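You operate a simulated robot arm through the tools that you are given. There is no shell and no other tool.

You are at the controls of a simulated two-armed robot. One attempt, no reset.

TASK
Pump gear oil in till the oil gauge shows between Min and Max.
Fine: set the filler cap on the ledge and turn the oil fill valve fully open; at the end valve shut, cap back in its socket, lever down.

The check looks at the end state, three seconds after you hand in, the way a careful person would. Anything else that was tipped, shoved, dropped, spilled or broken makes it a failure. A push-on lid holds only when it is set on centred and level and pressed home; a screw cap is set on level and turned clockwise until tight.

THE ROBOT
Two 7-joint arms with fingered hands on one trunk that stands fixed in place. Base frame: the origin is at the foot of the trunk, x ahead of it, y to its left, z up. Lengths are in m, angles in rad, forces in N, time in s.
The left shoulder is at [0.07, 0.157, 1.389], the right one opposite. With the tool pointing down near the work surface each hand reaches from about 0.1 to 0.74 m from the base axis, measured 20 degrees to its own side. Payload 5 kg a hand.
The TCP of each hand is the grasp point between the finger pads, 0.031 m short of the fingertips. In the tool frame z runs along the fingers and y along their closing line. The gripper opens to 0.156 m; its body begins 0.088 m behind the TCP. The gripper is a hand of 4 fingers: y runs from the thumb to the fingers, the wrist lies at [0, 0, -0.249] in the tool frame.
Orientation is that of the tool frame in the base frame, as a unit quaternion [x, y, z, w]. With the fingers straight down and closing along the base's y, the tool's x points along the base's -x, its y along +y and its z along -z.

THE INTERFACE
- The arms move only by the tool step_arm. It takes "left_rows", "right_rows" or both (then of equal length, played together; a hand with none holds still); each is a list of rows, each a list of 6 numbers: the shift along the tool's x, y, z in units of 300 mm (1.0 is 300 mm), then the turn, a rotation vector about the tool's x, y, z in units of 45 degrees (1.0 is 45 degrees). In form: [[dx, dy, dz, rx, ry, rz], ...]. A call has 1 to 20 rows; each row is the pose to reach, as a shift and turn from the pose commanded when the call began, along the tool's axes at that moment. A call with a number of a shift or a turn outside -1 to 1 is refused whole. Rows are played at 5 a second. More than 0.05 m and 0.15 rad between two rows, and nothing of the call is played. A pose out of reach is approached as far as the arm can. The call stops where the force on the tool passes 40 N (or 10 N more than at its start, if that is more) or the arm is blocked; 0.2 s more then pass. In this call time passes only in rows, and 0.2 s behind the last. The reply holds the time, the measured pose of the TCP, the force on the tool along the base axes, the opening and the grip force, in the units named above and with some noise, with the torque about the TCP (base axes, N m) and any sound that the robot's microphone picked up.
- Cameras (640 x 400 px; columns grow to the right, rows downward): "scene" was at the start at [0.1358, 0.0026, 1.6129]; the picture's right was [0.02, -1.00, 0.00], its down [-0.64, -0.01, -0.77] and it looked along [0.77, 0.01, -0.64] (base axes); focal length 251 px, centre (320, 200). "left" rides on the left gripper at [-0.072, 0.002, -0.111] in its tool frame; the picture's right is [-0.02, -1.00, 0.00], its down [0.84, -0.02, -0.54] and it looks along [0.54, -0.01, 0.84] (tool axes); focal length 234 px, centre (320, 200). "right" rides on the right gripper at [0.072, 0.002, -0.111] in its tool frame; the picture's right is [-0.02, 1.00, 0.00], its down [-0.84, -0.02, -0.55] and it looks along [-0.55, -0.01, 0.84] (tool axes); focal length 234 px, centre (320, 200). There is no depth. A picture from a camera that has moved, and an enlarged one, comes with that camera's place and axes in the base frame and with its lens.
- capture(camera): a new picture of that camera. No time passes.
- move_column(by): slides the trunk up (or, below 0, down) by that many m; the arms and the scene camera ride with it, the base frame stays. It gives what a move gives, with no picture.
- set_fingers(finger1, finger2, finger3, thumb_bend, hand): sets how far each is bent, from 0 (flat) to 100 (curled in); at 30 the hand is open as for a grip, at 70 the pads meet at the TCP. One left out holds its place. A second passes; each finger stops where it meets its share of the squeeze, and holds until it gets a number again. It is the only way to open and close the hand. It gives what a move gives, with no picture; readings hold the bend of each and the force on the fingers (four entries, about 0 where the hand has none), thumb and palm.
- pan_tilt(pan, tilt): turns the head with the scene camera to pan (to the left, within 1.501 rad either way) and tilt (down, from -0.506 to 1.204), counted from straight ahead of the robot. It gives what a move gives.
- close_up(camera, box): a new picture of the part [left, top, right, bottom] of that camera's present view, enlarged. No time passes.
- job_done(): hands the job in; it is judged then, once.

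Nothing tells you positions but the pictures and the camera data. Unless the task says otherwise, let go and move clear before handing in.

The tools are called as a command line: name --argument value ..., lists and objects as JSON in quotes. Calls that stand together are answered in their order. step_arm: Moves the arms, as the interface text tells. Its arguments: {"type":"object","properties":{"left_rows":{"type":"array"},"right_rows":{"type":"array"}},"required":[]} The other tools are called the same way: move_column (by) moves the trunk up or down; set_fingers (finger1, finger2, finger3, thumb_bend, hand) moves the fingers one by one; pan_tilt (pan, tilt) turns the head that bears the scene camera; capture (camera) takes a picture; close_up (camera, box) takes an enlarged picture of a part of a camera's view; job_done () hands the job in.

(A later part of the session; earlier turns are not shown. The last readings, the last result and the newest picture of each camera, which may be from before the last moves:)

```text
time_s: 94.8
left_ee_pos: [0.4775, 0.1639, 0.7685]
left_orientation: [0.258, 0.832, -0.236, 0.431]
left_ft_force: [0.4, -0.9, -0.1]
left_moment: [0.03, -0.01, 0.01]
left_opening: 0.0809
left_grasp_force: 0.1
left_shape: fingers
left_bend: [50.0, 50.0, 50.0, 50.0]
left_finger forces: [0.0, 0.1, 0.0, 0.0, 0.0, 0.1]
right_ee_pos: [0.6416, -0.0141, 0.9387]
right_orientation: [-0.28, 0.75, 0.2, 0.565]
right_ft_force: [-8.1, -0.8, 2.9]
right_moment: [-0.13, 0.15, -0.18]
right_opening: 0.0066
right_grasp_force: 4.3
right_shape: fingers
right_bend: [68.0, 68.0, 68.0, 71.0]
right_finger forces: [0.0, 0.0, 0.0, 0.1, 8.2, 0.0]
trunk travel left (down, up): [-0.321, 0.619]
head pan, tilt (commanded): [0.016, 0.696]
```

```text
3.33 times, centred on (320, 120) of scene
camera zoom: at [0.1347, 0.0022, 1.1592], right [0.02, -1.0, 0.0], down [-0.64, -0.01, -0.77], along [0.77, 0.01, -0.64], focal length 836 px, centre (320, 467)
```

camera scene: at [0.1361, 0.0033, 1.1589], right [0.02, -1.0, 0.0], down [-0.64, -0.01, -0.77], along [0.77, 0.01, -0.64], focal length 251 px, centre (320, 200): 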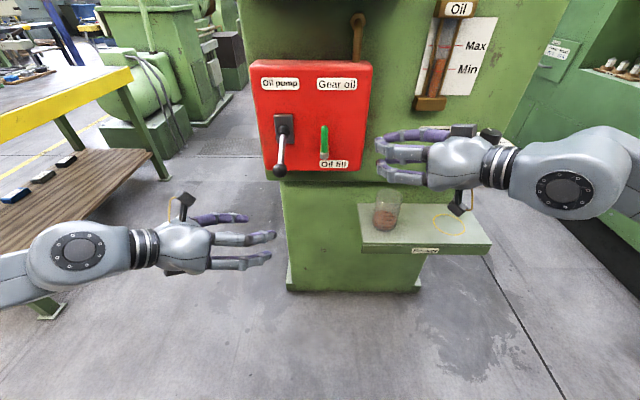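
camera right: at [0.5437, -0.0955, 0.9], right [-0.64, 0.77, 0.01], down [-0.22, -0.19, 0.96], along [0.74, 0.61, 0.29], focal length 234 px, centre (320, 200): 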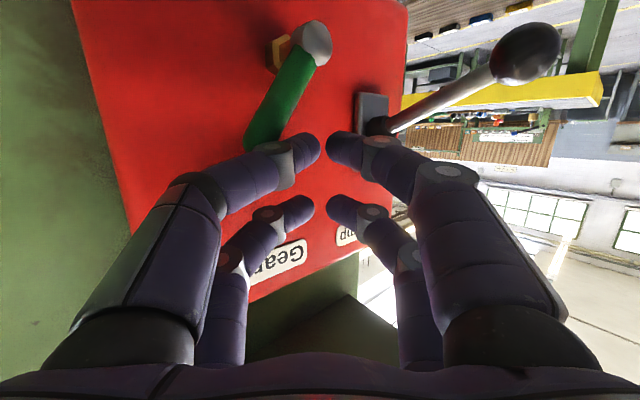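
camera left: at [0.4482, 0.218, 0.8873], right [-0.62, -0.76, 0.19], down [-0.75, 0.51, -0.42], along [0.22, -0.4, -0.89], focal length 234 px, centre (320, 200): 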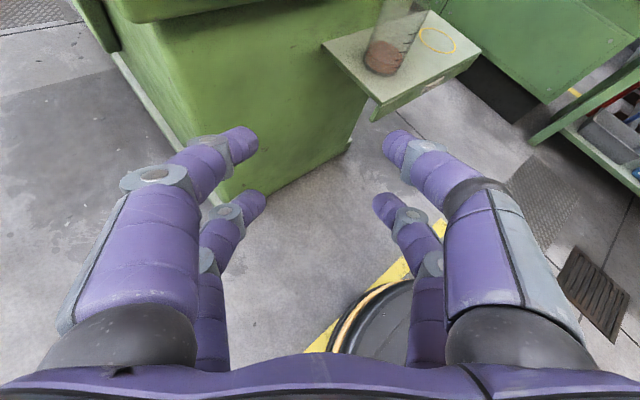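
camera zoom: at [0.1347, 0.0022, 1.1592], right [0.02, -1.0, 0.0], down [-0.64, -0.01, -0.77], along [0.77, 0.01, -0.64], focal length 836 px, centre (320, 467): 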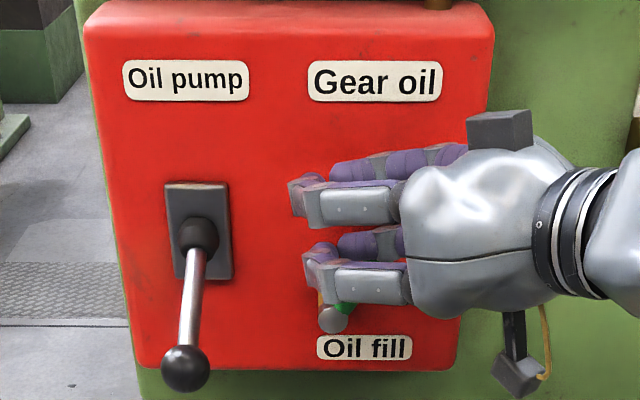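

The handle is turning back toward closed. Continuing along the arc, right and down.

step_arm --right_rows '[[0.025, -0.034, -0.037, 0, 0, 0], [0.062, -0.064, -0.053, 0, 0, 0], [0.101, -0.091, -0.056, 0, 0, 0], [0.137, -0.111, -0.046, 0, 0, 0]]'

capture --camera "right"

close_up --camera "scene" --box '[240, 60, 400, 180]'

```text
time_s: 95.8
left_ee_pos: [0.4787, 0.1635, 0.7684]
left_orientation: [0.258, 0.832, -0.237, 0.43]
left_ft_force: [0.9, 0.5, 0.2]
left_moment: [-0.01, 0.03, -0.03]
left_opening: 0.0807
left_grasp_force: 0.1
left_shape: fingers
left_bend: [50.0, 50.0, 50.0, 50.0]
left_finger forces: [0.0, 0.0, 0.1, 0.1, 0.0, 0.1]
right_ee_pos: [0.6441, -0.0544, 0.9042]
right_orientation: [-0.279, 0.751, 0.199, 0.565]
right_ft_force: [0.2, 0.3, -0.6]
right_moment: [0.0, -0.01, -0.02]
right_opening: 0.0113
right_grasp_force: 0.1
right_shape: fingers
right_bend: [68.0, 68.0, 68.0, 68.0]
right_finger forces: [0.0, 0.0, 0.1, 0.0, 0.1, 0.0]
trunk travel left (down, up): [-0.321, 0.619]
head pan, tilt (commanded): [0.016, 0.696]
```

```text
taken
camera right: at [0.5462, -0.1356, 0.8651], right [-0.64, 0.77, 0.01], down [-0.21, -0.19, 0.96], along [0.74, 0.61, 0.29], focal length 234 px, centre (320, 200)
```

right: 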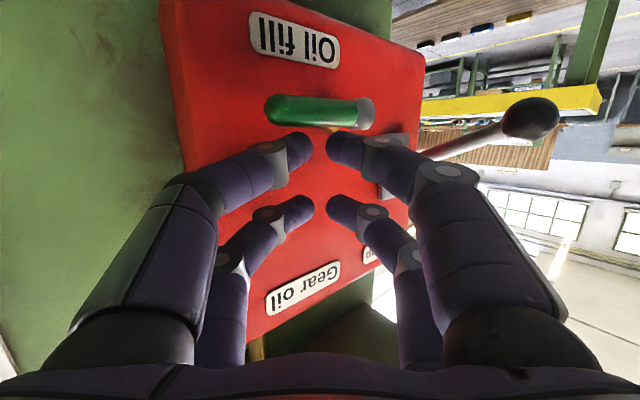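

```text
3.33 times, centred on (320, 120) of scene
camera zoom: at [0.1361, 0.0026, 1.1589], right [0.02, -1.0, 0.0], down [-0.64, -0.01, -0.77], along [0.77, 0.01, -0.64], focal length 836 px, centre (320, 467)
```

zoom: 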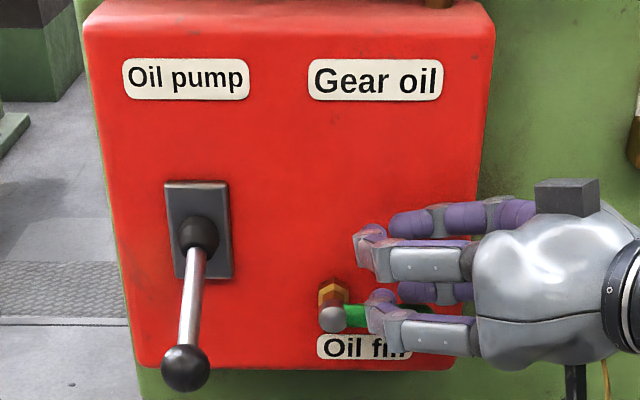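

The handle looks horizontal again. I'll press down gently to seat it against the closed stop.

step_arm --right_rows '[[0.016, 0, 0.004, 0, 0, 0], [0.03, 0, 0.009, 0, 0, 0]]'

close_up --camera "right" --box '[220, 60, 420, 185]'

```text
time_s: 96.4
left_ee_pos: [0.4766, 0.1637, 0.7684]
left_orientation: [0.258, 0.831, -0.236, 0.432]
left_ft_force: [-0.7, 0.2, -0.5]
left_moment: [-0.02, 0.01, -0.02]
left_opening: 0.0808
left_grasp_force: 0.1
left_shape: fingers
left_bend: [50.0, 50.0, 50.0, 50.0]
left_finger forces: [0.0, 0.1, 0.0, 0.1, 0.0, 0.0]
right_ee_pos: [0.6439, -0.0554, 0.896]
right_orientation: [-0.279, 0.749, 0.2, 0.566]
right_ft_force: [-0.8, -1.8, 8.8]
right_moment: [-0.07, -0.17, -0.04]
right_opening: 0.0107
right_grasp_force: 4.9
right_shape: fingers
right_bend: [68.0, 68.0, 68.0, 68.0]
right_finger forces: [0.0, 0.0, 0.1, 0.0, 8.8, 0.0]
trunk travel left (down, up): [-0.321, 0.619]
head pan, tilt (commanded): [0.016, 0.696]
```

```text
3.20 times, centred on (320, 122) of right
camera zoom: at [0.5454, -0.1359, 0.8577], right [-0.64, 0.77, 0.01], down [-0.22, -0.19, 0.96], along [0.74, 0.61, 0.29], focal length 749 px, centre (320, 448)
```

zoom: 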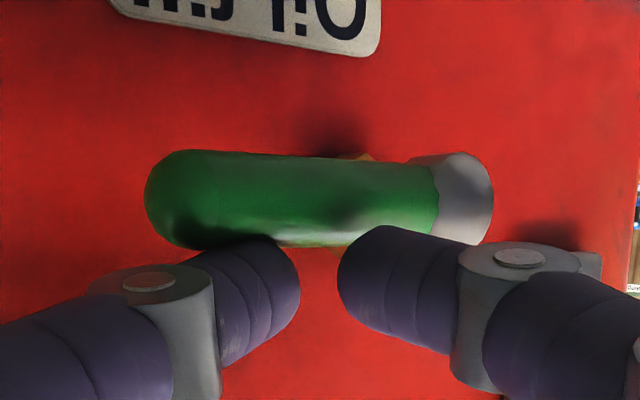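

The valve is firmly closed. Withdrawing the right hand to a safe parking spot.

step_arm --right_rows '[[-0.05, 0, -0.01, 0, 0, 0], [-0.05, 0, -0.14, 0, 0, 0], [-0.05, 0, -0.27, 0, 0, 0], [-0.05, -0.05, -0.38, 0, 0, 0]]'

capture --camera "scene"

close_up --camera "scene" --box '[240, 60, 400, 180]'

close_up --camera "scene" --box '[400, 0, 500, 130]'

```text
time_s: 97.4
left_ee_pos: [0.4763, 0.1623, 0.7682]
left_orientation: [0.258, 0.832, -0.236, 0.431]
left_ft_force: [-1.1, 0.2, 1.0]
left_moment: [0.0, 0.02, -0.02]
left_opening: 0.0808
left_grasp_force: 0.0
left_shape: fingers
left_bend: [50.0, 50.0, 50.0, 50.0]
left_finger forces: [0.0, 0.0, 0.0, 0.0, 0.1, 0.0]
right_ee_pos: [0.5736, -0.1344, 0.9422]
right_orientation: [-0.28, 0.75, 0.201, 0.564]
right_ft_force: [0.3, 0.2, 0.7]
right_moment: [0.04, 0.0, 0.05]
right_opening: 0.0111
right_grasp_force: 0.1
right_shape: fingers
right_bend: [68.0, 68.0, 68.0, 68.0]
right_finger forces: [0.0, 0.0, 0.0, 0.1, 0.0, 0.0]
trunk travel left (down, up): [-0.321, 0.619]
head pan, tilt (commanded): [0.016, 0.696]
```

```text
taken
camera scene: at [0.1356, 0.0012, 1.159], right [0.02, -1.0, 0.0], down [-0.64, -0.01, -0.77], along [0.77, 0.01, -0.64], focal length 251 px, centre (320, 200)
```

scene: 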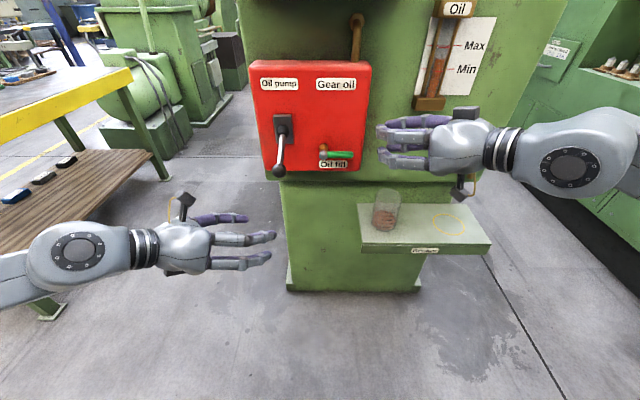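

```text
3.33 times, centred on (320, 120) of scene
camera zoom: at [0.1356, 0.0012, 1.159], right [0.02, -1.0, 0.0], down [-0.64, -0.01, -0.77], along [0.77, 0.01, -0.64], focal length 836 px, centre (320, 467)
```

zoom: 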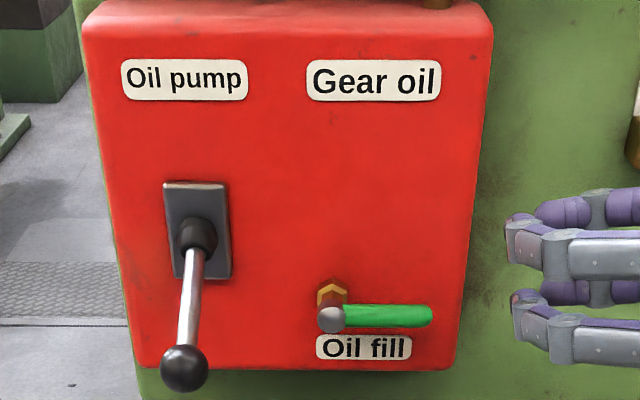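

```text
3.08 times, centred on (450, 65) of scene
camera zoom: at [0.1356, 0.0012, 1.159], right [0.02, -1.0, 0.0], down [-0.64, -0.01, -0.77], along [0.77, 0.01, -0.64], focal length 772 px, centre (-80, 615)
```

zoom: 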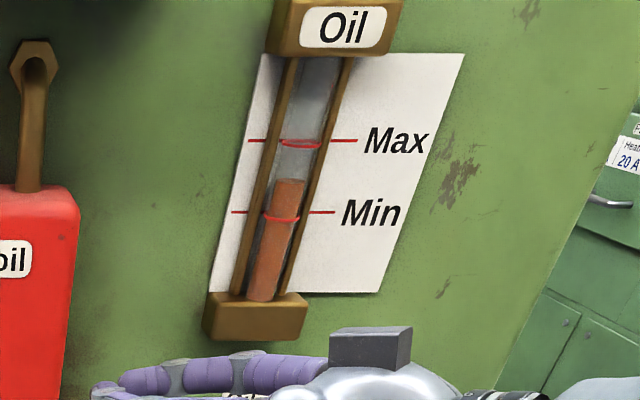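

The oil is mid-range, the valve closed and the lever down. Remaining job: the cap. I'll pull both hands back from the ledge line and reorient the left hand before raising the trunk.

step_arm --right_rows '[[0.015, -0.012, -0.052, 0, 0.111, 0], [0.031, -0.025, -0.104, 0, 0.222, 0], [0.046, -0.037, -0.156, 0, 0.333, 0], [0.061, -0.05, -0.208, 0, 0.444, 0], [0.077, -0.062, -0.26, 0, 0.556, 0], [0.092, -0.075, -0.312, 0, 0.667, 0]]' --left_rows '[[0, 0, 0, 0, 0.108, 0.053], [0, 0, 0, 0.001, 0.216, 0.105], [0, 0, 0, 0.001, 0.324, 0.158], [0, 0, 0, 0.002, 0.433, 0.211], [0, 0, 0, 0.002, 0.541, 0.263], [0, 0, 0, 0.003, 0.649, 0.316]]'

capture --camera "scene"

```text
time_s: 98.8
left_ee_pos: [0.4768, 0.1633, 0.7683]
left_orientation: [0.409, 0.875, -0.111, 0.233]
left_ft_force: [-0.7, 0.3, 0.0]
left_moment: [-0.01, 0.01, -0.03]
left_opening: 0.0808
left_grasp_force: 0.1
left_shape: fingers
left_bend: [50.0, 50.0, 50.0, 50.0]
left_finger forces: [0.0, 0.0, 0.1, 0.1, 0.0, 0.0]
right_ee_pos: [0.5129, -0.2131, 0.9407]
right_orientation: [-0.323, 0.871, 0.122, 0.35]
right_ft_force: [0.8, -0.4, 0.2]
right_moment: [-0.03, 0.0, 0.0]
right_opening: 0.0112
right_grasp_force: 0.0
right_shape: fingers
right_bend: [68.0, 68.0, 68.0, 68.0]
right_finger forces: [0.0, 0.0, 0.1, 0.0, 0.0, 0.0]
trunk travel left (down, up): [-0.321, 0.619]
head pan, tilt (commanded): [0.016, 0.696]
```

```text
taken
camera scene: at [0.1362, 0.0025, 1.1589], right [0.02, -1.0, 0.0], down [-0.64, -0.01, -0.77], along [0.77, 0.01, -0.64], focal length 251 px, centre (320, 200)
```

scene: 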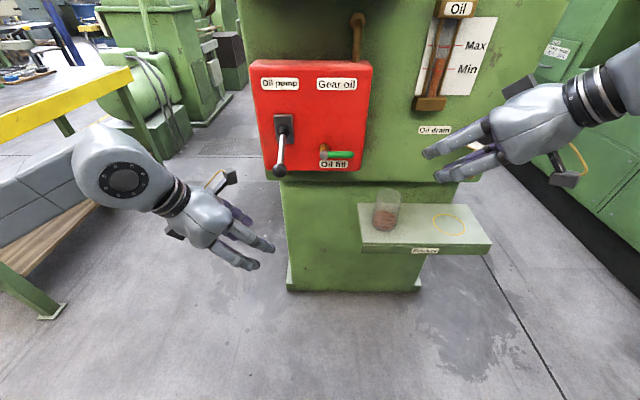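

Both hands are clear. Raising the trunk in two stages.

move_column --by 0.3

move_column --by 0.3

capture --camera "scene"

capture --camera "left"

```text
time_s: 101.8
left_ee_pos: [0.4774, 0.1637, 1.0681]
left_orientation: [0.41, 0.875, -0.11, 0.233]
left_ft_force: [-0.1, -0.1, -0.1]
left_moment: [0.0, 0.01, 0.01]
left_opening: 0.0811
left_grasp_force: 0.0
left_shape: fingers
left_bend: [50.0, 50.0, 50.0, 50.0]
left_finger forces: [0.1, 0.0, 0.1, 0.1, 0.0, 0.0]
right_ee_pos: [0.5126, -0.2129, 1.2408]
right_orientation: [-0.321, 0.871, 0.12, 0.351]
right_ft_force: [0.6, 0.1, -0.5]
right_moment: [0.02, -0.01, 0.03]
right_opening: 0.0113
right_grasp_force: 0.0
right_shape: fingers
right_bend: [68.0, 68.0, 68.0, 68.0]
right_finger forces: [0.1, 0.0, 0.0, 0.0, 0.1, 0.0]
trunk travel left (down, up): [-0.621, 0.319]
head pan, tilt (commanded): [0.016, 0.696]
```

```text
time_s: 104.8
left_ee_pos: [0.4772, 0.1641, 1.3675]
left_orientation: [0.41, 0.875, -0.111, 0.233]
left_ft_force: [-0.6, 0.3, -0.4]
left_moment: [0.02, 0.03, 0.0]
left_opening: 0.0808
left_grasp_force: 0.0
left_shape: fingers
left_bend: [50.0, 50.0, 50.0, 50.0]
left_finger forces: [0.1, 0.0, 0.0, 0.1, 0.0, 0.0]
right_ee_pos: [0.5134, -0.2123, 1.5394]
right_orientation: [-0.322, 0.871, 0.121, 0.351]
right_ft_force: [-0.2, -0.2, 0.4]
right_moment: [-0.02, 0.0, -0.02]
right_opening: 0.0111
right_grasp_force: 0.1
right_shape: fingers
right_bend: [68.0, 68.0, 68.0, 68.0]
right_finger forces: [0.0, 0.0, 0.0, 0.0, 0.0, 0.1]
trunk travel left (down, up): [-0.921, 0.019]
head pan, tilt (commanded): [0.016, 0.696]
```

```text
taken
camera scene: at [0.1359, 0.0025, 1.7589], right [0.02, -1.0, 0.0], down [-0.64, -0.01, -0.77], along [0.77, 0.01, -0.64], focal length 251 px, centre (320, 200)
```

scene: 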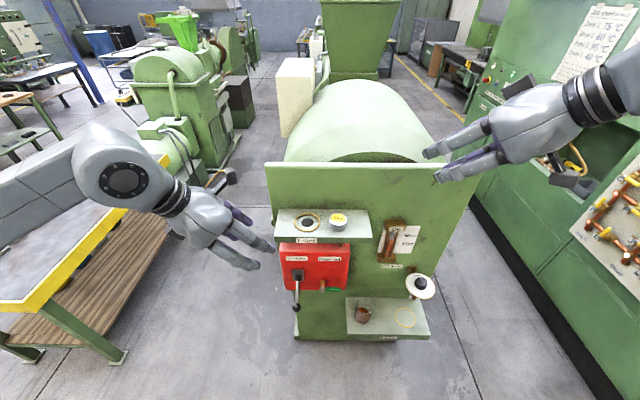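

```text
taken
camera left: at [0.4828, 0.1592, 1.5018], right [-0.76, -0.66, 0.01], down [-0.65, 0.75, 0.05], along [-0.05, 0.03, -1.0], focal length 234 px, centre (320, 200)
```

left: 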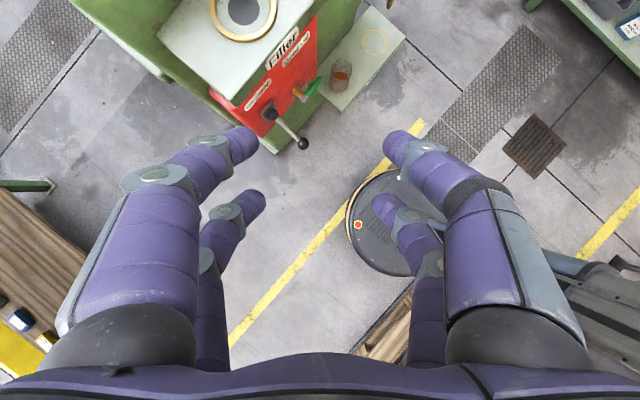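

The cap and socket are visible. I'll move the left hand back above the cap and the right hand further aside.

step_arm --left_rows '[[-0.1, 0.01, 0.058, 0, 0, 0], [-0.2, 0.02, 0.116, 0, 0, 0], [-0.3, 0.03, 0.174, 0, 0, 0], [-0.4, 0.04, 0.232, 0, 0, 0], [-0.5, 0.05, 0.29, 0, 0, 0], [-0.6, 0.06, 0.348, 0, 0, 0], [-0.7, 0.07, 0.406, 0, 0, 0], [-0.803, 0.08, 0.464, 0, 0, 0]]' --right_rows '[[0, -0.055, -0.055, 0, 0, 0], [0, -0.11, -0.11, 0, 0, 0], [0, -0.165, -0.165, 0, 0, 0], [0, -0.22, -0.22, 0, 0, 0], [0, -0.275, -0.275, 0, 0, 0], [0, -0.333, -0.333, 0, 0, 0], [0, -0.333, -0.333, 0, 0, 0], [0, -0.333, -0.333, 0, 0, 0]]'

capture --camera "left"

close_up --camera "scene" --box '[230, 130, 390, 250]'

```text
time_s: 106.6
left_ee_pos: [0.6775, -0.0372, 1.3651]
left_orientation: [0.409, 0.875, -0.11, 0.233]
left_ft_force: [-0.6, 0.5, 0.3]
left_moment: [-0.03, 0.0, -0.04]
left_opening: 0.0808
left_grasp_force: 0.1
left_shape: fingers
left_bend: [50.0, 50.0, 50.0, 50.0]
left_finger forces: [0.0, 0.0, 0.0, 0.0, 0.0, 0.1]
right_ee_pos: [0.5248, -0.3341, 1.6127]
right_orientation: [-0.322, 0.871, 0.122, 0.351]
right_ft_force: [0.2, -1.0, -0.1]
right_moment: [0.01, 0.02, 0.02]
right_opening: 0.0112
right_grasp_force: 0.1
right_shape: fingers
right_bend: [68.0, 68.0, 68.0, 68.0]
right_finger forces: [0.0, 0.0, 0.0, 0.0, 0.0, 0.0]
trunk travel left (down, up): [-0.921, 0.019]
head pan, tilt (commanded): [0.016, 0.696]
```

```text
taken
camera left: at [0.6831, -0.0411, 1.4995], right [-0.75, -0.66, 0.01], down [-0.65, 0.75, 0.06], along [-0.05, 0.03, -1.0], focal length 234 px, centre (320, 200)
```

left: 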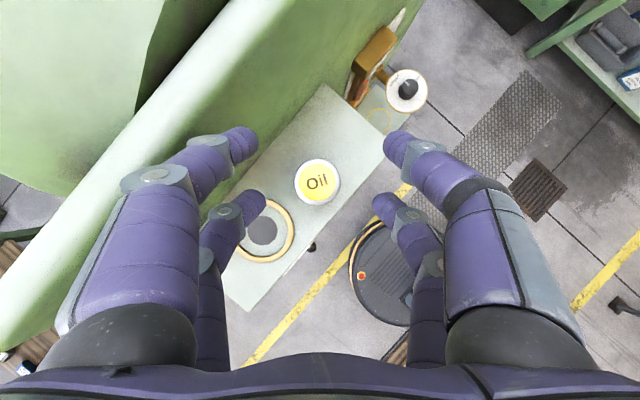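

```text
3.33 times, centred on (310, 190) of scene
camera zoom: at [0.1381, 0.0001, 1.7587], right [0.02, -1.0, 0.0], down [-0.64, -0.01, -0.77], along [0.77, 0.01, -0.64], focal length 836 px, centre (353, 233)
```

zoom: 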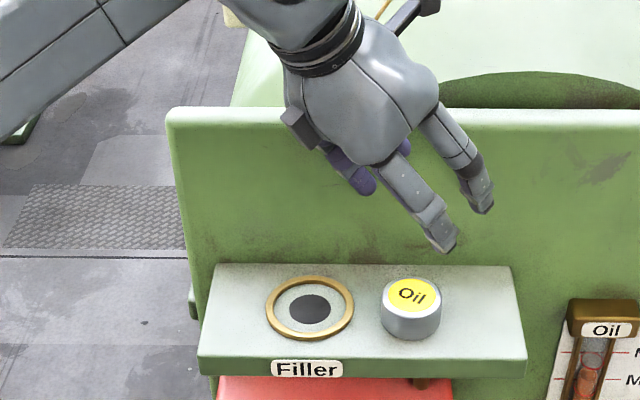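

The cap is well aligned under the hand. Descending with the column in steps.

move_column --by -0.1

capture --camera "left"

close_up --camera "scene" --box '[250, 110, 410, 230]'

```text
time_s: 107.9
left_ee_pos: [0.6761, -0.0348, 1.2676]
left_orientation: [0.41, 0.875, -0.111, 0.233]
left_ft_force: [0.6, 0.4, -0.3]
left_moment: [-0.01, 0.0, 0.02]
left_opening: 0.0808
left_grasp_force: 0.0
left_shape: fingers
left_bend: [50.0, 50.0, 50.0, 50.0]
left_finger forces: [0.0, 0.0, 0.0, 0.1, 0.0, 0.1]
right_ee_pos: [0.5232, -0.3334, 1.5151]
right_orientation: [-0.322, 0.871, 0.121, 0.351]
right_ft_force: [-0.3, 0.2, -0.4]
right_moment: [-0.05, -0.02, 0.03]
right_opening: 0.0113
right_grasp_force: 0.1
right_shape: fingers
right_bend: [68.0, 68.0, 68.0, 68.0]
right_finger forces: [0.0, 0.0, 0.1, 0.1, 0.0, 0.0]
trunk travel left (down, up): [-0.821, 0.119]
head pan, tilt (commanded): [0.016, 0.696]
```

```text
taken
camera left: at [0.6811, -0.0397, 1.4006], right [-0.76, -0.66, 0.01], down [-0.65, 0.75, 0.05], along [-0.05, 0.03, -1.0], focal length 234 px, centre (320, 200)
```

left: 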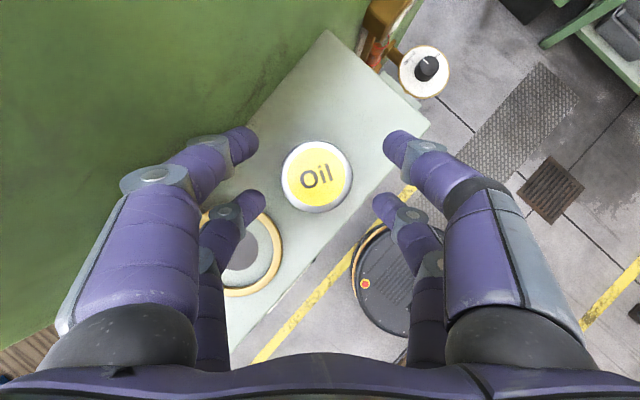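

```text
3.33 times, centred on (330, 170) of scene
camera zoom: at [0.1362, 0.0018, 1.6589], right [0.02, -1.0, 0.0], down [-0.64, -0.01, -0.77], along [0.77, 0.01, -0.64], focal length 836 px, centre (287, 300)
```

zoom: 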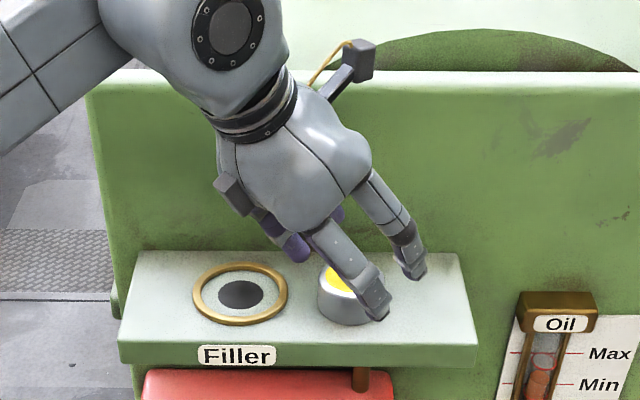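

step_arm --left_rows '[[0, 0.007, 0, 0, 0, 0]]'

move_column --by -0.02

move_column --by -0.007

capture --camera "left"

close_up --camera "scene" --box '[290, 130, 390, 205]'

```text
time_s: 108.3
left_ee_pos: [0.6771, -0.0331, 1.268]
left_orientation: [0.41, 0.874, -0.111, 0.234]
left_ft_force: [0.4, 0.2, -0.4]
left_moment: [0.04, -0.02, 0.02]
left_opening: 0.0809
left_grasp_force: 0.0
left_shape: fingers
left_bend: [50.0, 50.0, 50.0, 50.0]
left_finger forces: [0.0, 0.1, 0.1, 0.1, 0.0, 0.0]
right_ee_pos: [0.5238, -0.3329, 1.5161]
right_orientation: [-0.321, 0.871, 0.121, 0.351]
right_ft_force: [-0.5, -0.4, -0.5]
right_moment: [0.04, -0.02, -0.02]
right_opening: 0.0114
right_grasp_force: 0.0
right_shape: fingers
right_bend: [68.0, 68.0, 68.0, 68.0]
right_finger forces: [0.0, 0.0, 0.0, 0.1, 0.0, 0.0]
trunk travel left (down, up): [-0.821, 0.119]
head pan, tilt (commanded): [0.016, 0.696]
```

```text
time_s: 109.0
left_ee_pos: [0.6777, -0.0343, 1.2466]
left_orientation: [0.411, 0.875, -0.111, 0.233]
left_ft_force: [0.8, -0.9, -0.2]
left_moment: [-0.01, 0.01, 0.01]
left_opening: 0.0808
left_grasp_force: 0.0
left_shape: fingers
left_bend: [50.0, 50.0, 50.0, 50.0]
left_finger forces: [0.0, 0.1, 0.0, 0.1, 0.0, 0.1]
right_ee_pos: [0.5235, -0.3329, 1.4938]
right_orientation: [-0.322, 0.871, 0.121, 0.351]
right_ft_force: [-0.1, 0.8, 0.0]
right_moment: [-0.03, 0.03, 0.02]
right_opening: 0.0112
right_grasp_force: 0.1
right_shape: fingers
right_bend: [68.0, 68.0, 68.0, 68.0]
right_finger forces: [0.0, 0.0, 0.1, 0.0, 0.0, 0.0]
trunk travel left (down, up): [-0.801, 0.139]
head pan, tilt (commanded): [0.016, 0.696]
```

```text
time_s: 109.5
left_ee_pos: [0.6788, -0.0334, 1.2401]
left_orientation: [0.411, 0.874, -0.111, 0.233]
left_ft_force: [0.6, -0.3, 0.1]
left_moment: [0.03, 0.02, -0.03]
left_opening: 0.0809
left_grasp_force: 0.1
left_shape: fingers
left_bend: [50.0, 50.0, 50.0, 50.0]
left_finger forces: [0.0, 0.1, 0.0, 0.0, 0.1, 0.0]
right_ee_pos: [0.5239, -0.332, 1.4872]
right_orientation: [-0.322, 0.871, 0.122, 0.351]
right_ft_force: [-0.5, 0.0, 0.5]
right_moment: [0.04, 0.0, 0.0]
right_opening: 0.0112
right_grasp_force: 0.1
right_shape: fingers
right_bend: [68.0, 68.0, 68.0, 68.0]
right_finger forces: [0.0, 0.1, 0.1, 0.0, 0.0, 0.0]
trunk travel left (down, up): [-0.794, 0.146]
head pan, tilt (commanded): [0.016, 0.696]
```

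```text
taken
camera left: at [0.683, -0.0377, 1.3736], right [-0.76, -0.66, 0.01], down [-0.65, 0.75, 0.06], along [-0.05, 0.03, -1.0], focal length 234 px, centre (320, 200)
```

left: 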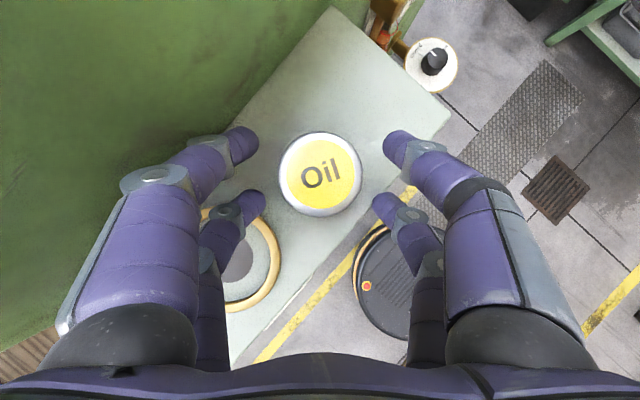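

```text
5.33 times, centred on (340, 168) of scene
camera zoom: at [0.1367, 0.0021, 1.6318], right [0.02, -1.0, 0.0], down [-0.64, -0.01, -0.77], along [0.77, 0.01, -0.64], focal length 1338 px, centre (213, 373)
```

zoom: 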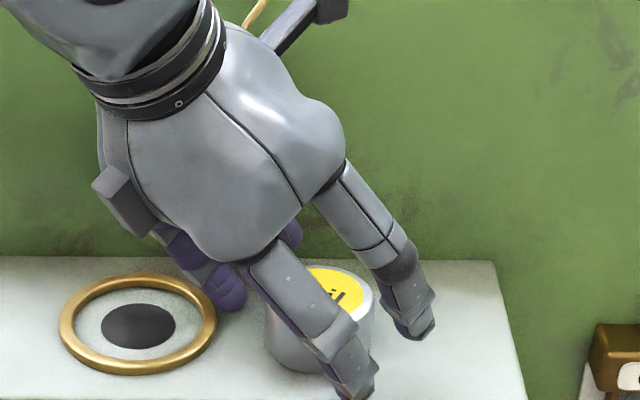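

Centred with no contact yet. Closing to grip the cap.

set_fingers --hand "left" --finger1 66 --finger2 66 --finger3 66 --thumb_bend 66

capture --camera "left"

close_up --camera "scene" --box '[290, 130, 390, 205]'

```text
time_s: 110.5
left_ee_pos: [0.6756, -0.0336, 1.241]
left_orientation: [0.409, 0.875, -0.111, 0.235]
left_ft_force: [0.4, 0.9, 7.9]
left_moment: [-0.19, -0.41, 0.07]
left_opening: 0.0271
left_grasp_force: 16.5
left_shape: fingers
left_bend: [63.0, 61.0, 60.0, 65.0]
left_finger forces: [18.5, 4.8, 5.0, 0.0, 5.2, 0.1]
right_ee_pos: [0.5223, -0.3319, 1.4871]
right_orientation: [-0.322, 0.871, 0.121, 0.351]
right_ft_force: [0.4, -0.4, 0.6]
right_moment: [-0.03, 0.02, 0.02]
right_opening: 0.011
right_grasp_force: 0.1
right_shape: fingers
right_bend: [68.0, 68.0, 68.0, 68.0]
right_finger forces: [0.0, 0.0, 0.1, 0.1, 0.0, 0.0]
trunk travel left (down, up): [-0.794, 0.146]
head pan, tilt (commanded): [0.016, 0.696]
```

```text
taken
camera left: at [0.6815, -0.0373, 1.3754], right [-0.76, -0.66, 0.01], down [-0.65, 0.75, 0.05], along [-0.04, 0.03, -1.0], focal length 234 px, centre (320, 200)
```

left: 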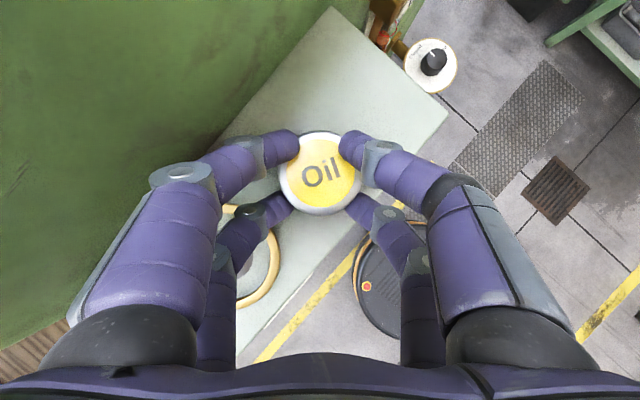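

```text
5.33 times, centred on (340, 168) of scene
camera zoom: at [0.1349, 0.0026, 1.6321], right [0.02, -1.0, 0.0], down [-0.64, -0.01, -0.77], along [0.77, 0.01, -0.64], focal length 1338 px, centre (213, 373)
```

zoom: 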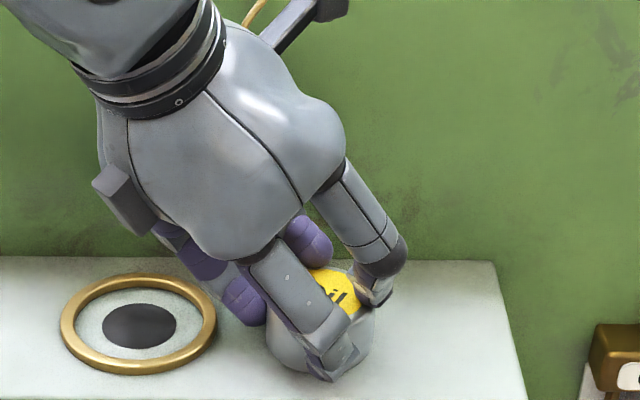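

The front finger pair rides on the cap's top rim (18 N on finger 1), which could tilt it. I'll open, lower a few millimetres and re-grip.

set_fingers --hand "left" --finger1 53 --finger2 53 --finger3 53 --thumb_bend 53

move_column --by -0.004

capture --camera "left"

close_up --camera "scene" --box '[290, 130, 390, 205]'

```text
time_s: 111.5
left_ee_pos: [0.6769, -0.0327, 1.2392]
left_orientation: [0.41, 0.875, -0.11, 0.234]
left_ft_force: [-0.5, 0.3, 0.8]
left_moment: [0.0, -0.03, 0.04]
left_opening: 0.0688
left_grasp_force: 1.1
left_shape: fingers
left_bend: [53.0, 53.0, 53.0, 53.0]
left_finger forces: [0.9, 0.1, 0.1, 0.1, 0.0, 0.1]
right_ee_pos: [0.5234, -0.333, 1.4882]
right_orientation: [-0.322, 0.871, 0.121, 0.351]
right_ft_force: [0.2, -0.6, 0.5]
right_moment: [0.01, -0.01, -0.01]
right_opening: 0.0111
right_grasp_force: 0.1
right_shape: fingers
right_bend: [68.0, 68.0, 68.0, 68.0]
right_finger forces: [0.1, 0.0, 0.0, 0.1, 0.0, 0.0]
trunk travel left (down, up): [-0.794, 0.146]
head pan, tilt (commanded): [0.016, 0.696]
```

```text
time_s: 112.1
left_ee_pos: [0.6762, -0.034, 1.2388]
left_orientation: [0.41, 0.875, -0.11, 0.235]
left_ft_force: [-0.7, 0.7, 9.0]
left_moment: [0.27, -0.25, 0.03]
left_opening: 0.0685
left_grasp_force: 3.9
left_shape: fingers
left_bend: [53.0, 53.0, 53.0, 53.0]
left_finger forces: [0.1, 8.6, 0.0, 0.0, 0.0, 0.0]
right_ee_pos: [0.5205, -0.3334, 1.4835]
right_orientation: [-0.322, 0.871, 0.122, 0.351]
right_ft_force: [-0.1, 0.3, 1.0]
right_moment: [0.0, -0.02, 0.01]
right_opening: 0.0113
right_grasp_force: 0.0
right_shape: fingers
right_bend: [68.0, 68.0, 68.0, 68.0]
right_finger forces: [0.1, 0.1, 0.1, 0.0, 0.0, 0.0]
trunk travel left (down, up): [-0.79, 0.15]
head pan, tilt (commanded): [0.016, 0.696]
```

```text
taken
camera left: at [0.6813, -0.0377, 1.3718], right [-0.76, -0.66, 0.01], down [-0.65, 0.76, 0.05], along [-0.04, 0.03, -1.0], focal length 234 px, centre (320, 200)
```

left: 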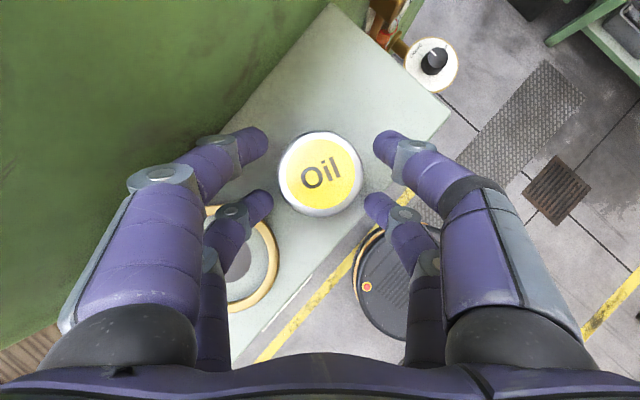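

```text
5.33 times, centred on (340, 168) of scene
camera zoom: at [0.1347, 0.0022, 1.6281], right [0.02, -1.0, 0.0], down [-0.64, -0.01, -0.77], along [0.77, 0.01, -0.64], focal length 1338 px, centre (213, 373)
```

zoom: 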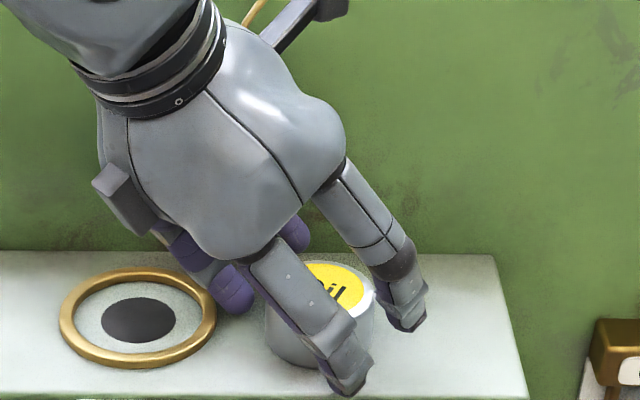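

Finger 2 now touches the ring or ledge, so lower isn't possible. I'll raise a bit and test whether a smaller pitch (about 24°) is reachable here.

move_column --by 0.02

step_arm --left_rows '[[0, 0, 0, 0, 0.07, 0], [0, 0, 0, 0, 0.14, 0]]'

```text
time_s: 112.7
left_ee_pos: [0.677, -0.0325, 1.2562]
left_orientation: [0.41, 0.875, -0.111, 0.233]
left_ft_force: [0.0, -0.2, -0.2]
left_moment: [0.0, -0.02, 0.0]
left_opening: 0.0689
left_grasp_force: 0.0
left_shape: fingers
left_bend: [53.0, 53.0, 53.0, 53.0]
left_finger forces: [0.0, 0.0, 0.0, 0.0, 0.0, 0.1]
right_ee_pos: [0.5229, -0.332, 1.5035]
right_orientation: [-0.322, 0.871, 0.121, 0.352]
right_ft_force: [0.5, 0.1, -0.6]
right_moment: [-0.01, 0.0, 0.02]
right_opening: 0.011
right_grasp_force: 0.1
right_shape: fingers
right_bend: [68.0, 68.0, 68.0, 68.0]
right_finger forces: [0.0, 0.0, 0.0, 0.1, 0.0, 0.0]
trunk travel left (down, up): [-0.81, 0.13]
head pan, tilt (commanded): [0.016, 0.696]
```

```text
time_s: 113.3
left_ee_pos: [0.6765, -0.0341, 1.2561]
left_orientation: [0.415, 0.887, -0.087, 0.184]
left_ft_force: [0.4, -0.2, 0.1]
left_moment: [-0.03, 0.0, 0.01]
left_opening: 0.0688
left_grasp_force: 0.0
left_shape: fingers
left_bend: [53.0, 53.0, 53.0, 53.0]
left_finger forces: [0.1, 0.0, 0.1, 0.1, 0.0, 0.0]
right_ee_pos: [0.5242, -0.3338, 1.5051]
right_orientation: [-0.321, 0.871, 0.121, 0.352]
right_ft_force: [0.7, -0.2, -0.2]
right_moment: [0.0, -0.02, 0.03]
right_opening: 0.011
right_grasp_force: 0.2
right_shape: fingers
right_bend: [68.0, 68.0, 68.0, 68.0]
right_finger forces: [0.1, 0.0, 0.0, 0.0, 0.1, 0.0]
trunk travel left (down, up): [-0.81, 0.13]
head pan, tilt (commanded): [0.016, 0.696]
```

That is reachable. Trying a little less pitch still.

step_arm --left_rows '[[0, 0, 0, 0, 0.05, 0], [0, 0, 0, 0, 0.1, 0]]'

capture --camera "left"

```text
time_s: 113.9
left_ee_pos: [0.6773, -0.0344, 1.2561]
left_orientation: [0.418, 0.893, -0.071, 0.149]
left_ft_force: [0.3, -0.2, 0.4]
left_moment: [0.03, -0.01, -0.02]
left_opening: 0.0691
left_grasp_force: 0.1
left_shape: fingers
left_bend: [53.0, 53.0, 53.0, 53.0]
left_finger forces: [0.1, 0.0, 0.0, 0.0, 0.0, 0.1]
right_ee_pos: [0.5237, -0.3337, 1.5036]
right_orientation: [-0.322, 0.871, 0.121, 0.35]
right_ft_force: [0.3, -0.7, 0.3]
right_moment: [0.01, 0.01, 0.02]
right_opening: 0.0111
right_grasp_force: 0.1
right_shape: fingers
right_bend: [68.0, 68.0, 68.0, 68.0]
right_finger forces: [0.0, 0.0, 0.0, 0.1, 0.0, 0.1]
trunk travel left (down, up): [-0.81, 0.13]
head pan, tilt (commanded): [0.016, 0.696]
```

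```text
taken
camera left: at [0.6984, -0.0581, 1.3862], right [-0.75, -0.66, 0.01], down [-0.64, 0.73, 0.24], along [-0.17, 0.18, -0.97], focal length 234 px, centre (320, 200)
```

left: 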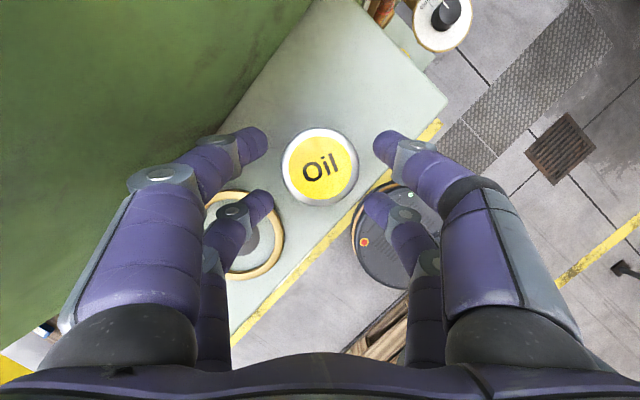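

Pitch is now about 19° and reachable. I'll nudge forward 6 mm, lower onto the cap and grip.

step_arm --left_rows '[[-0.019, 0.003, 0.007, 0, 0, 0]]'

move_column --by -0.015

capture --camera "left"

close_up --camera "scene" --box '[290, 130, 390, 205]'

```text
time_s: 114.3
left_ee_pos: [0.6805, -0.0378, 1.2552]
left_orientation: [0.418, 0.893, -0.071, 0.15]
left_ft_force: [-0.6, 0.9, 0.4]
left_moment: [-0.02, -0.02, 0.01]
left_opening: 0.0689
left_grasp_force: 0.0
left_shape: fingers
left_bend: [53.0, 53.0, 53.0, 53.0]
left_finger forces: [0.0, 0.0, 0.0, 0.0, 0.0, 0.0]
right_ee_pos: [0.5229, -0.3331, 1.5024]
right_orientation: [-0.321, 0.871, 0.12, 0.352]
right_ft_force: [-0.7, 1.0, -0.6]
right_moment: [-0.03, 0.01, -0.02]
right_opening: 0.0113
right_grasp_force: 0.0
right_shape: fingers
right_bend: [68.0, 68.0, 68.0, 68.0]
right_finger forces: [0.0, 0.0, 0.0, 0.0, 0.0, 0.1]
trunk travel left (down, up): [-0.81, 0.13]
head pan, tilt (commanded): [0.016, 0.696]
```

```text
time_s: 115.0
left_ee_pos: [0.6823, -0.0377, 1.2411]
left_orientation: [0.418, 0.893, -0.071, 0.15]
left_ft_force: [0.1, -0.3, 0.8]
left_moment: [-0.01, 0.0, 0.0]
left_opening: 0.0687
left_grasp_force: 0.1
left_shape: fingers
left_bend: [53.0, 53.0, 53.0, 53.0]
left_finger forces: [0.0, 0.0, 0.0, 0.0, 0.0, 0.1]
right_ee_pos: [0.5233, -0.332, 1.4882]
right_orientation: [-0.322, 0.871, 0.121, 0.351]
right_ft_force: [-0.1, 0.7, 0.2]
right_moment: [-0.01, -0.03, 0.0]
right_opening: 0.0116
right_grasp_force: 0.0
right_shape: fingers
right_bend: [68.0, 68.0, 68.0, 68.0]
right_finger forces: [0.1, 0.0, 0.0, 0.1, 0.0, 0.1]
trunk travel left (down, up): [-0.795, 0.145]
head pan, tilt (commanded): [0.016, 0.696]
```

```text
taken
camera left: at [0.7031, -0.0617, 1.371], right [-0.75, -0.66, 0.01], down [-0.64, 0.73, 0.24], along [-0.17, 0.18, -0.97], focal length 234 px, centre (320, 200)
```

left: 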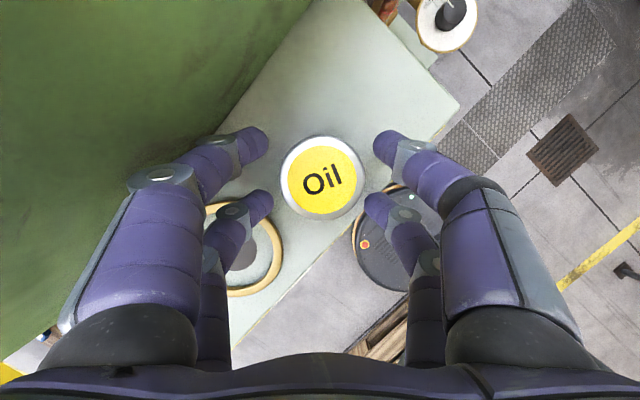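

```text
5.33 times, centred on (340, 168) of scene
camera zoom: at [0.1364, 0.002, 1.6328], right [0.02, -1.0, 0.0], down [-0.64, -0.01, -0.77], along [0.77, 0.01, -0.64], focal length 1338 px, centre (213, 373)
```

zoom: 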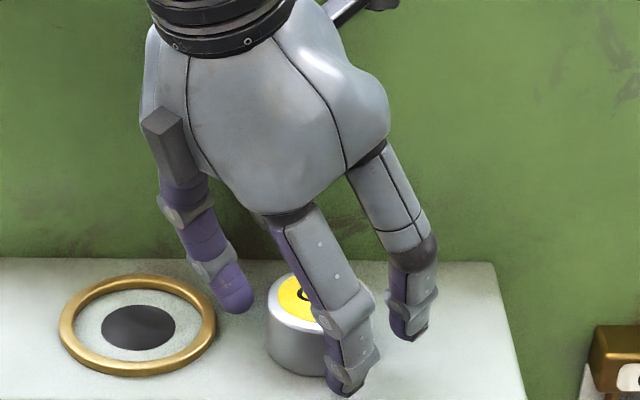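

set_fingers --hand "left" --finger1 66 --finger2 66 --finger3 66 --thumb_bend 66

capture --camera "left"

close_up --camera "scene" --box '[290, 130, 390, 205]'

```text
time_s: 116.0
left_ee_pos: [0.6809, -0.038, 1.2399]
left_orientation: [0.418, 0.893, -0.071, 0.149]
left_ft_force: [-0.5, 0.0, -0.3]
left_moment: [0.06, 0.03, 0.01]
left_opening: 0.0401
left_grasp_force: 11.4
left_shape: fingers
left_bend: [60.0, 60.0, 60.0, 63.0]
left_finger forces: [5.2, 6.3, 4.5, 0.1, 6.6, 0.0]
right_ee_pos: [0.5234, -0.3326, 1.4891]
right_orientation: [-0.322, 0.871, 0.122, 0.351]
right_ft_force: [0.2, 0.8, -0.5]
right_moment: [0.02, 0.0, -0.01]
right_opening: 0.0111
right_grasp_force: 0.0
right_shape: fingers
right_bend: [68.0, 68.0, 68.0, 68.0]
right_finger forces: [0.0, 0.0, 0.1, 0.0, 0.0, 0.1]
trunk travel left (down, up): [-0.795, 0.145]
head pan, tilt (commanded): [0.016, 0.696]
```

```text
taken
camera left: at [0.7026, -0.0614, 1.3713], right [-0.75, -0.66, 0.01], down [-0.64, 0.73, 0.24], along [-0.17, 0.18, -0.97], focal length 234 px, centre (320, 200)
```

left: 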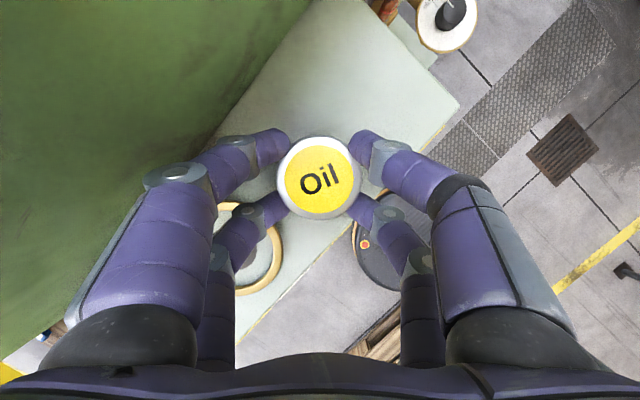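

```text
5.33 times, centred on (340, 168) of scene
camera zoom: at [0.1359, 0.0023, 1.6329], right [0.02, -1.0, 0.0], down [-0.64, -0.01, -0.77], along [0.77, 0.01, -0.64], focal length 1338 px, centre (213, 373)
```

zoom: 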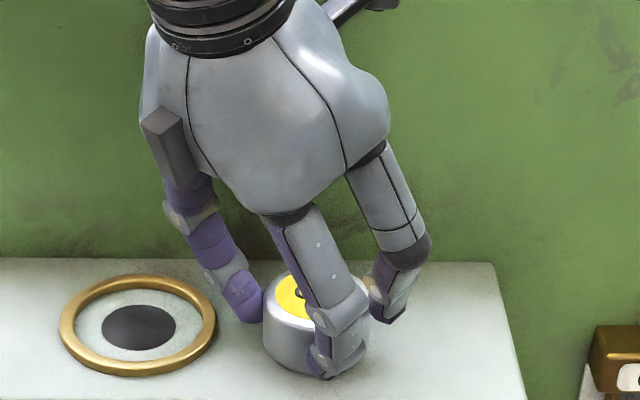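

A balanced four-finger grip, the same as the first one. Lifting the cap with the column, then I'll carry it back to the original pose over the socket.

move_column --by 0.071

step_arm --left_rows '[[0.032, 0.036, -0.011, -0.038, -0.004, -0.105], [0.064, 0.072, -0.022, -0.076, -0.007, -0.21], [0.096, 0.108, -0.033, -0.113, -0.011, -0.315], [0.128, 0.144, -0.045, -0.151, -0.015, -0.421], [0.16, 0.18, -0.056, -0.189, -0.018, -0.526], [0.19, 0.216, -0.067, -0.227, -0.022, -0.631]]'

capture --camera "left"

close_up --camera "scene" --box '[230, 130, 390, 250]'

```text
time_s: 117.1
left_ee_pos: [0.6809, -0.0384, 1.3112]
left_orientation: [0.418, 0.893, -0.071, 0.149]
left_ft_force: [-0.5, -0.4, -1.5]
left_moment: [-0.01, 0.02, -0.01]
left_opening: 0.0398
left_grasp_force: 11.9
left_shape: fingers
left_bend: [60.0, 60.0, 60.0, 63.0]
left_finger forces: [5.3, 6.1, 4.4, 0.1, 6.5, 0.0]
right_ee_pos: [0.5233, -0.3327, 1.5597]
right_orientation: [-0.322, 0.871, 0.121, 0.351]
right_ft_force: [-0.2, -0.1, -0.9]
right_moment: [-0.05, 0.04, 0.0]
right_opening: 0.0113
right_grasp_force: 0.0
right_shape: fingers
right_bend: [68.0, 68.0, 68.0, 68.0]
right_finger forces: [0.0, 0.0, 0.0, 0.0, 0.0, 0.0]
trunk travel left (down, up): [-0.866, 0.074]
head pan, tilt (commanded): [0.016, 0.696]
```

```text
time_s: 118.5
left_ee_pos: [0.6926, 0.0497, 1.3108]
left_orientation: [0.172, 0.97, -0.03, 0.171]
left_ft_force: [-0.2, 0.7, -1.7]
left_moment: [0.0, 0.05, 0.01]
left_opening: 0.0398
left_grasp_force: 10.8
left_shape: fingers
left_bend: [60.0, 60.0, 60.0, 63.0]
left_finger forces: [5.3, 6.1, 4.5, 0.0, 6.6, 0.0]
right_ee_pos: [0.5228, -0.3328, 1.5593]
right_orientation: [-0.322, 0.871, 0.121, 0.351]
right_ft_force: [-0.7, 1.0, 0.0]
right_moment: [0.0, -0.01, 0.02]
right_opening: 0.0112
right_grasp_force: 0.0
right_shape: fingers
right_bend: [68.0, 68.0, 68.0, 68.0]
right_finger forces: [0.0, 0.0, 0.0, 0.0, 0.1, 0.1]
trunk travel left (down, up): [-0.866, 0.074]
head pan, tilt (commanded): [0.016, 0.696]
```

```text
taken
camera left: at [0.7202, 0.041, 1.4417], right [-0.32, -0.95, 0.01], down [-0.92, 0.32, 0.22], along [-0.22, 0.06, -0.97], focal length 234 px, centre (320, 200)
```

left: 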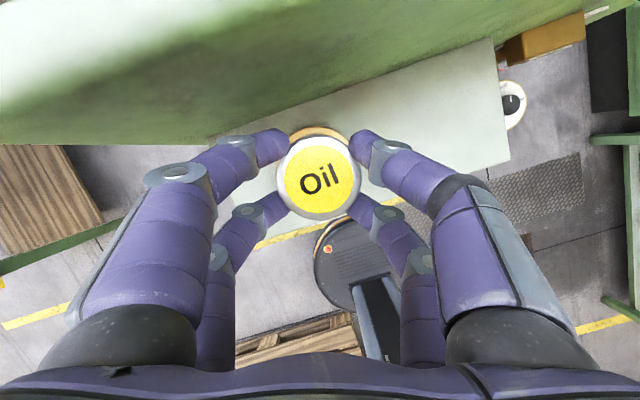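

```text
3.33 times, centred on (310, 190) of scene
camera zoom: at [0.1362, 0.0028, 1.7039], right [0.02, -1.0, 0.0], down [-0.64, -0.01, -0.77], along [0.77, 0.01, -0.64], focal length 836 px, centre (353, 233)
```

zoom: 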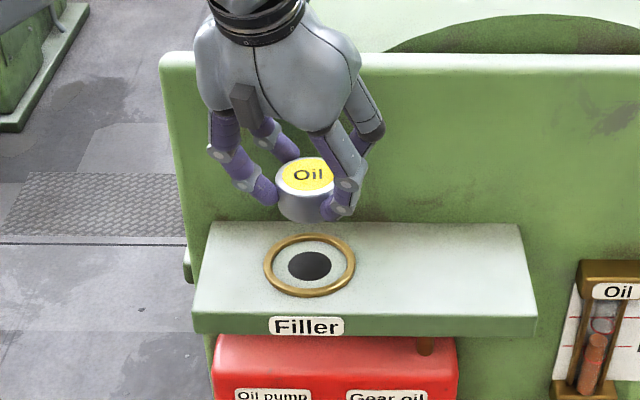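

The view matches the original pose over the socket almost exactly, and the ring arc is symmetric about the cap. Lowering.

move_column --by -0.055

close_up --camera "left" --box '[240, 100, 400, 250]'

close_up --camera "scene" --box '[270, 130, 350, 190]'

```text
time_s: 119.4
left_ee_pos: [0.6922, 0.0493, 1.2568]
left_orientation: [0.172, 0.969, -0.032, 0.172]
left_ft_force: [-0.3, 0.6, -2.0]
left_moment: [-0.03, 0.02, -0.03]
left_opening: 0.0398
left_grasp_force: 11.2
left_shape: fingers
left_bend: [60.0, 60.0, 60.0, 63.0]
left_finger forces: [5.3, 6.1, 4.5, 0.0, 6.6, 0.1]
right_ee_pos: [0.5226, -0.3332, 1.5057]
right_orientation: [-0.322, 0.871, 0.121, 0.351]
right_ft_force: [0.4, 0.4, 0.6]
right_moment: [-0.03, -0.03, 0.02]
right_opening: 0.011
right_grasp_force: 0.1
right_shape: fingers
right_bend: [68.0, 68.0, 68.0, 68.0]
right_finger forces: [0.1, 0.0, 0.1, 0.0, 0.0, 0.1]
trunk travel left (down, up): [-0.811, 0.129]
head pan, tilt (commanded): [0.016, 0.696]
```

```text
2.67 times, centred on (320, 175) of left
camera zoom: at [0.7199, 0.0408, 1.3875], right [-0.32, -0.95, 0.01], down [-0.92, 0.32, 0.22], along [-0.21, 0.06, -0.97], focal length 624 px, centre (320, 267)
```

zoom: 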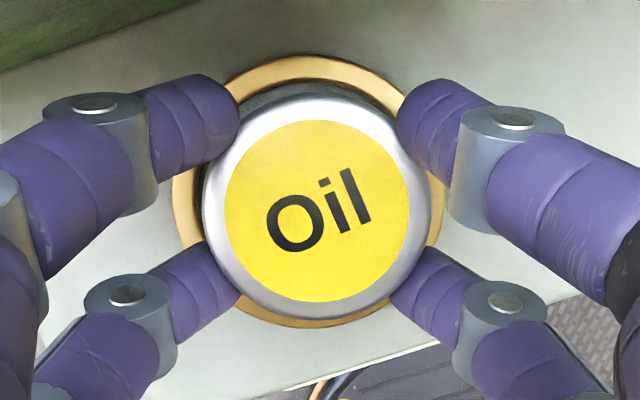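

```text
6.67 times, centred on (310, 160) of scene
camera zoom: at [0.1356, 0.0024, 1.649], right [0.02, -1.0, 0.0], down [-0.64, -0.01, -0.77], along [0.77, 0.01, -0.64], focal length 1673 px, centre (387, 467)
```

zoom: 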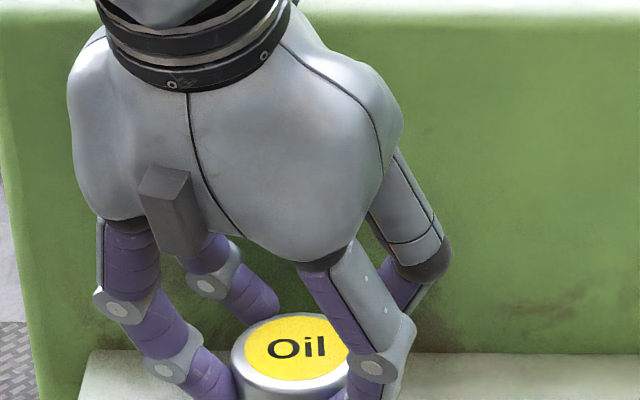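

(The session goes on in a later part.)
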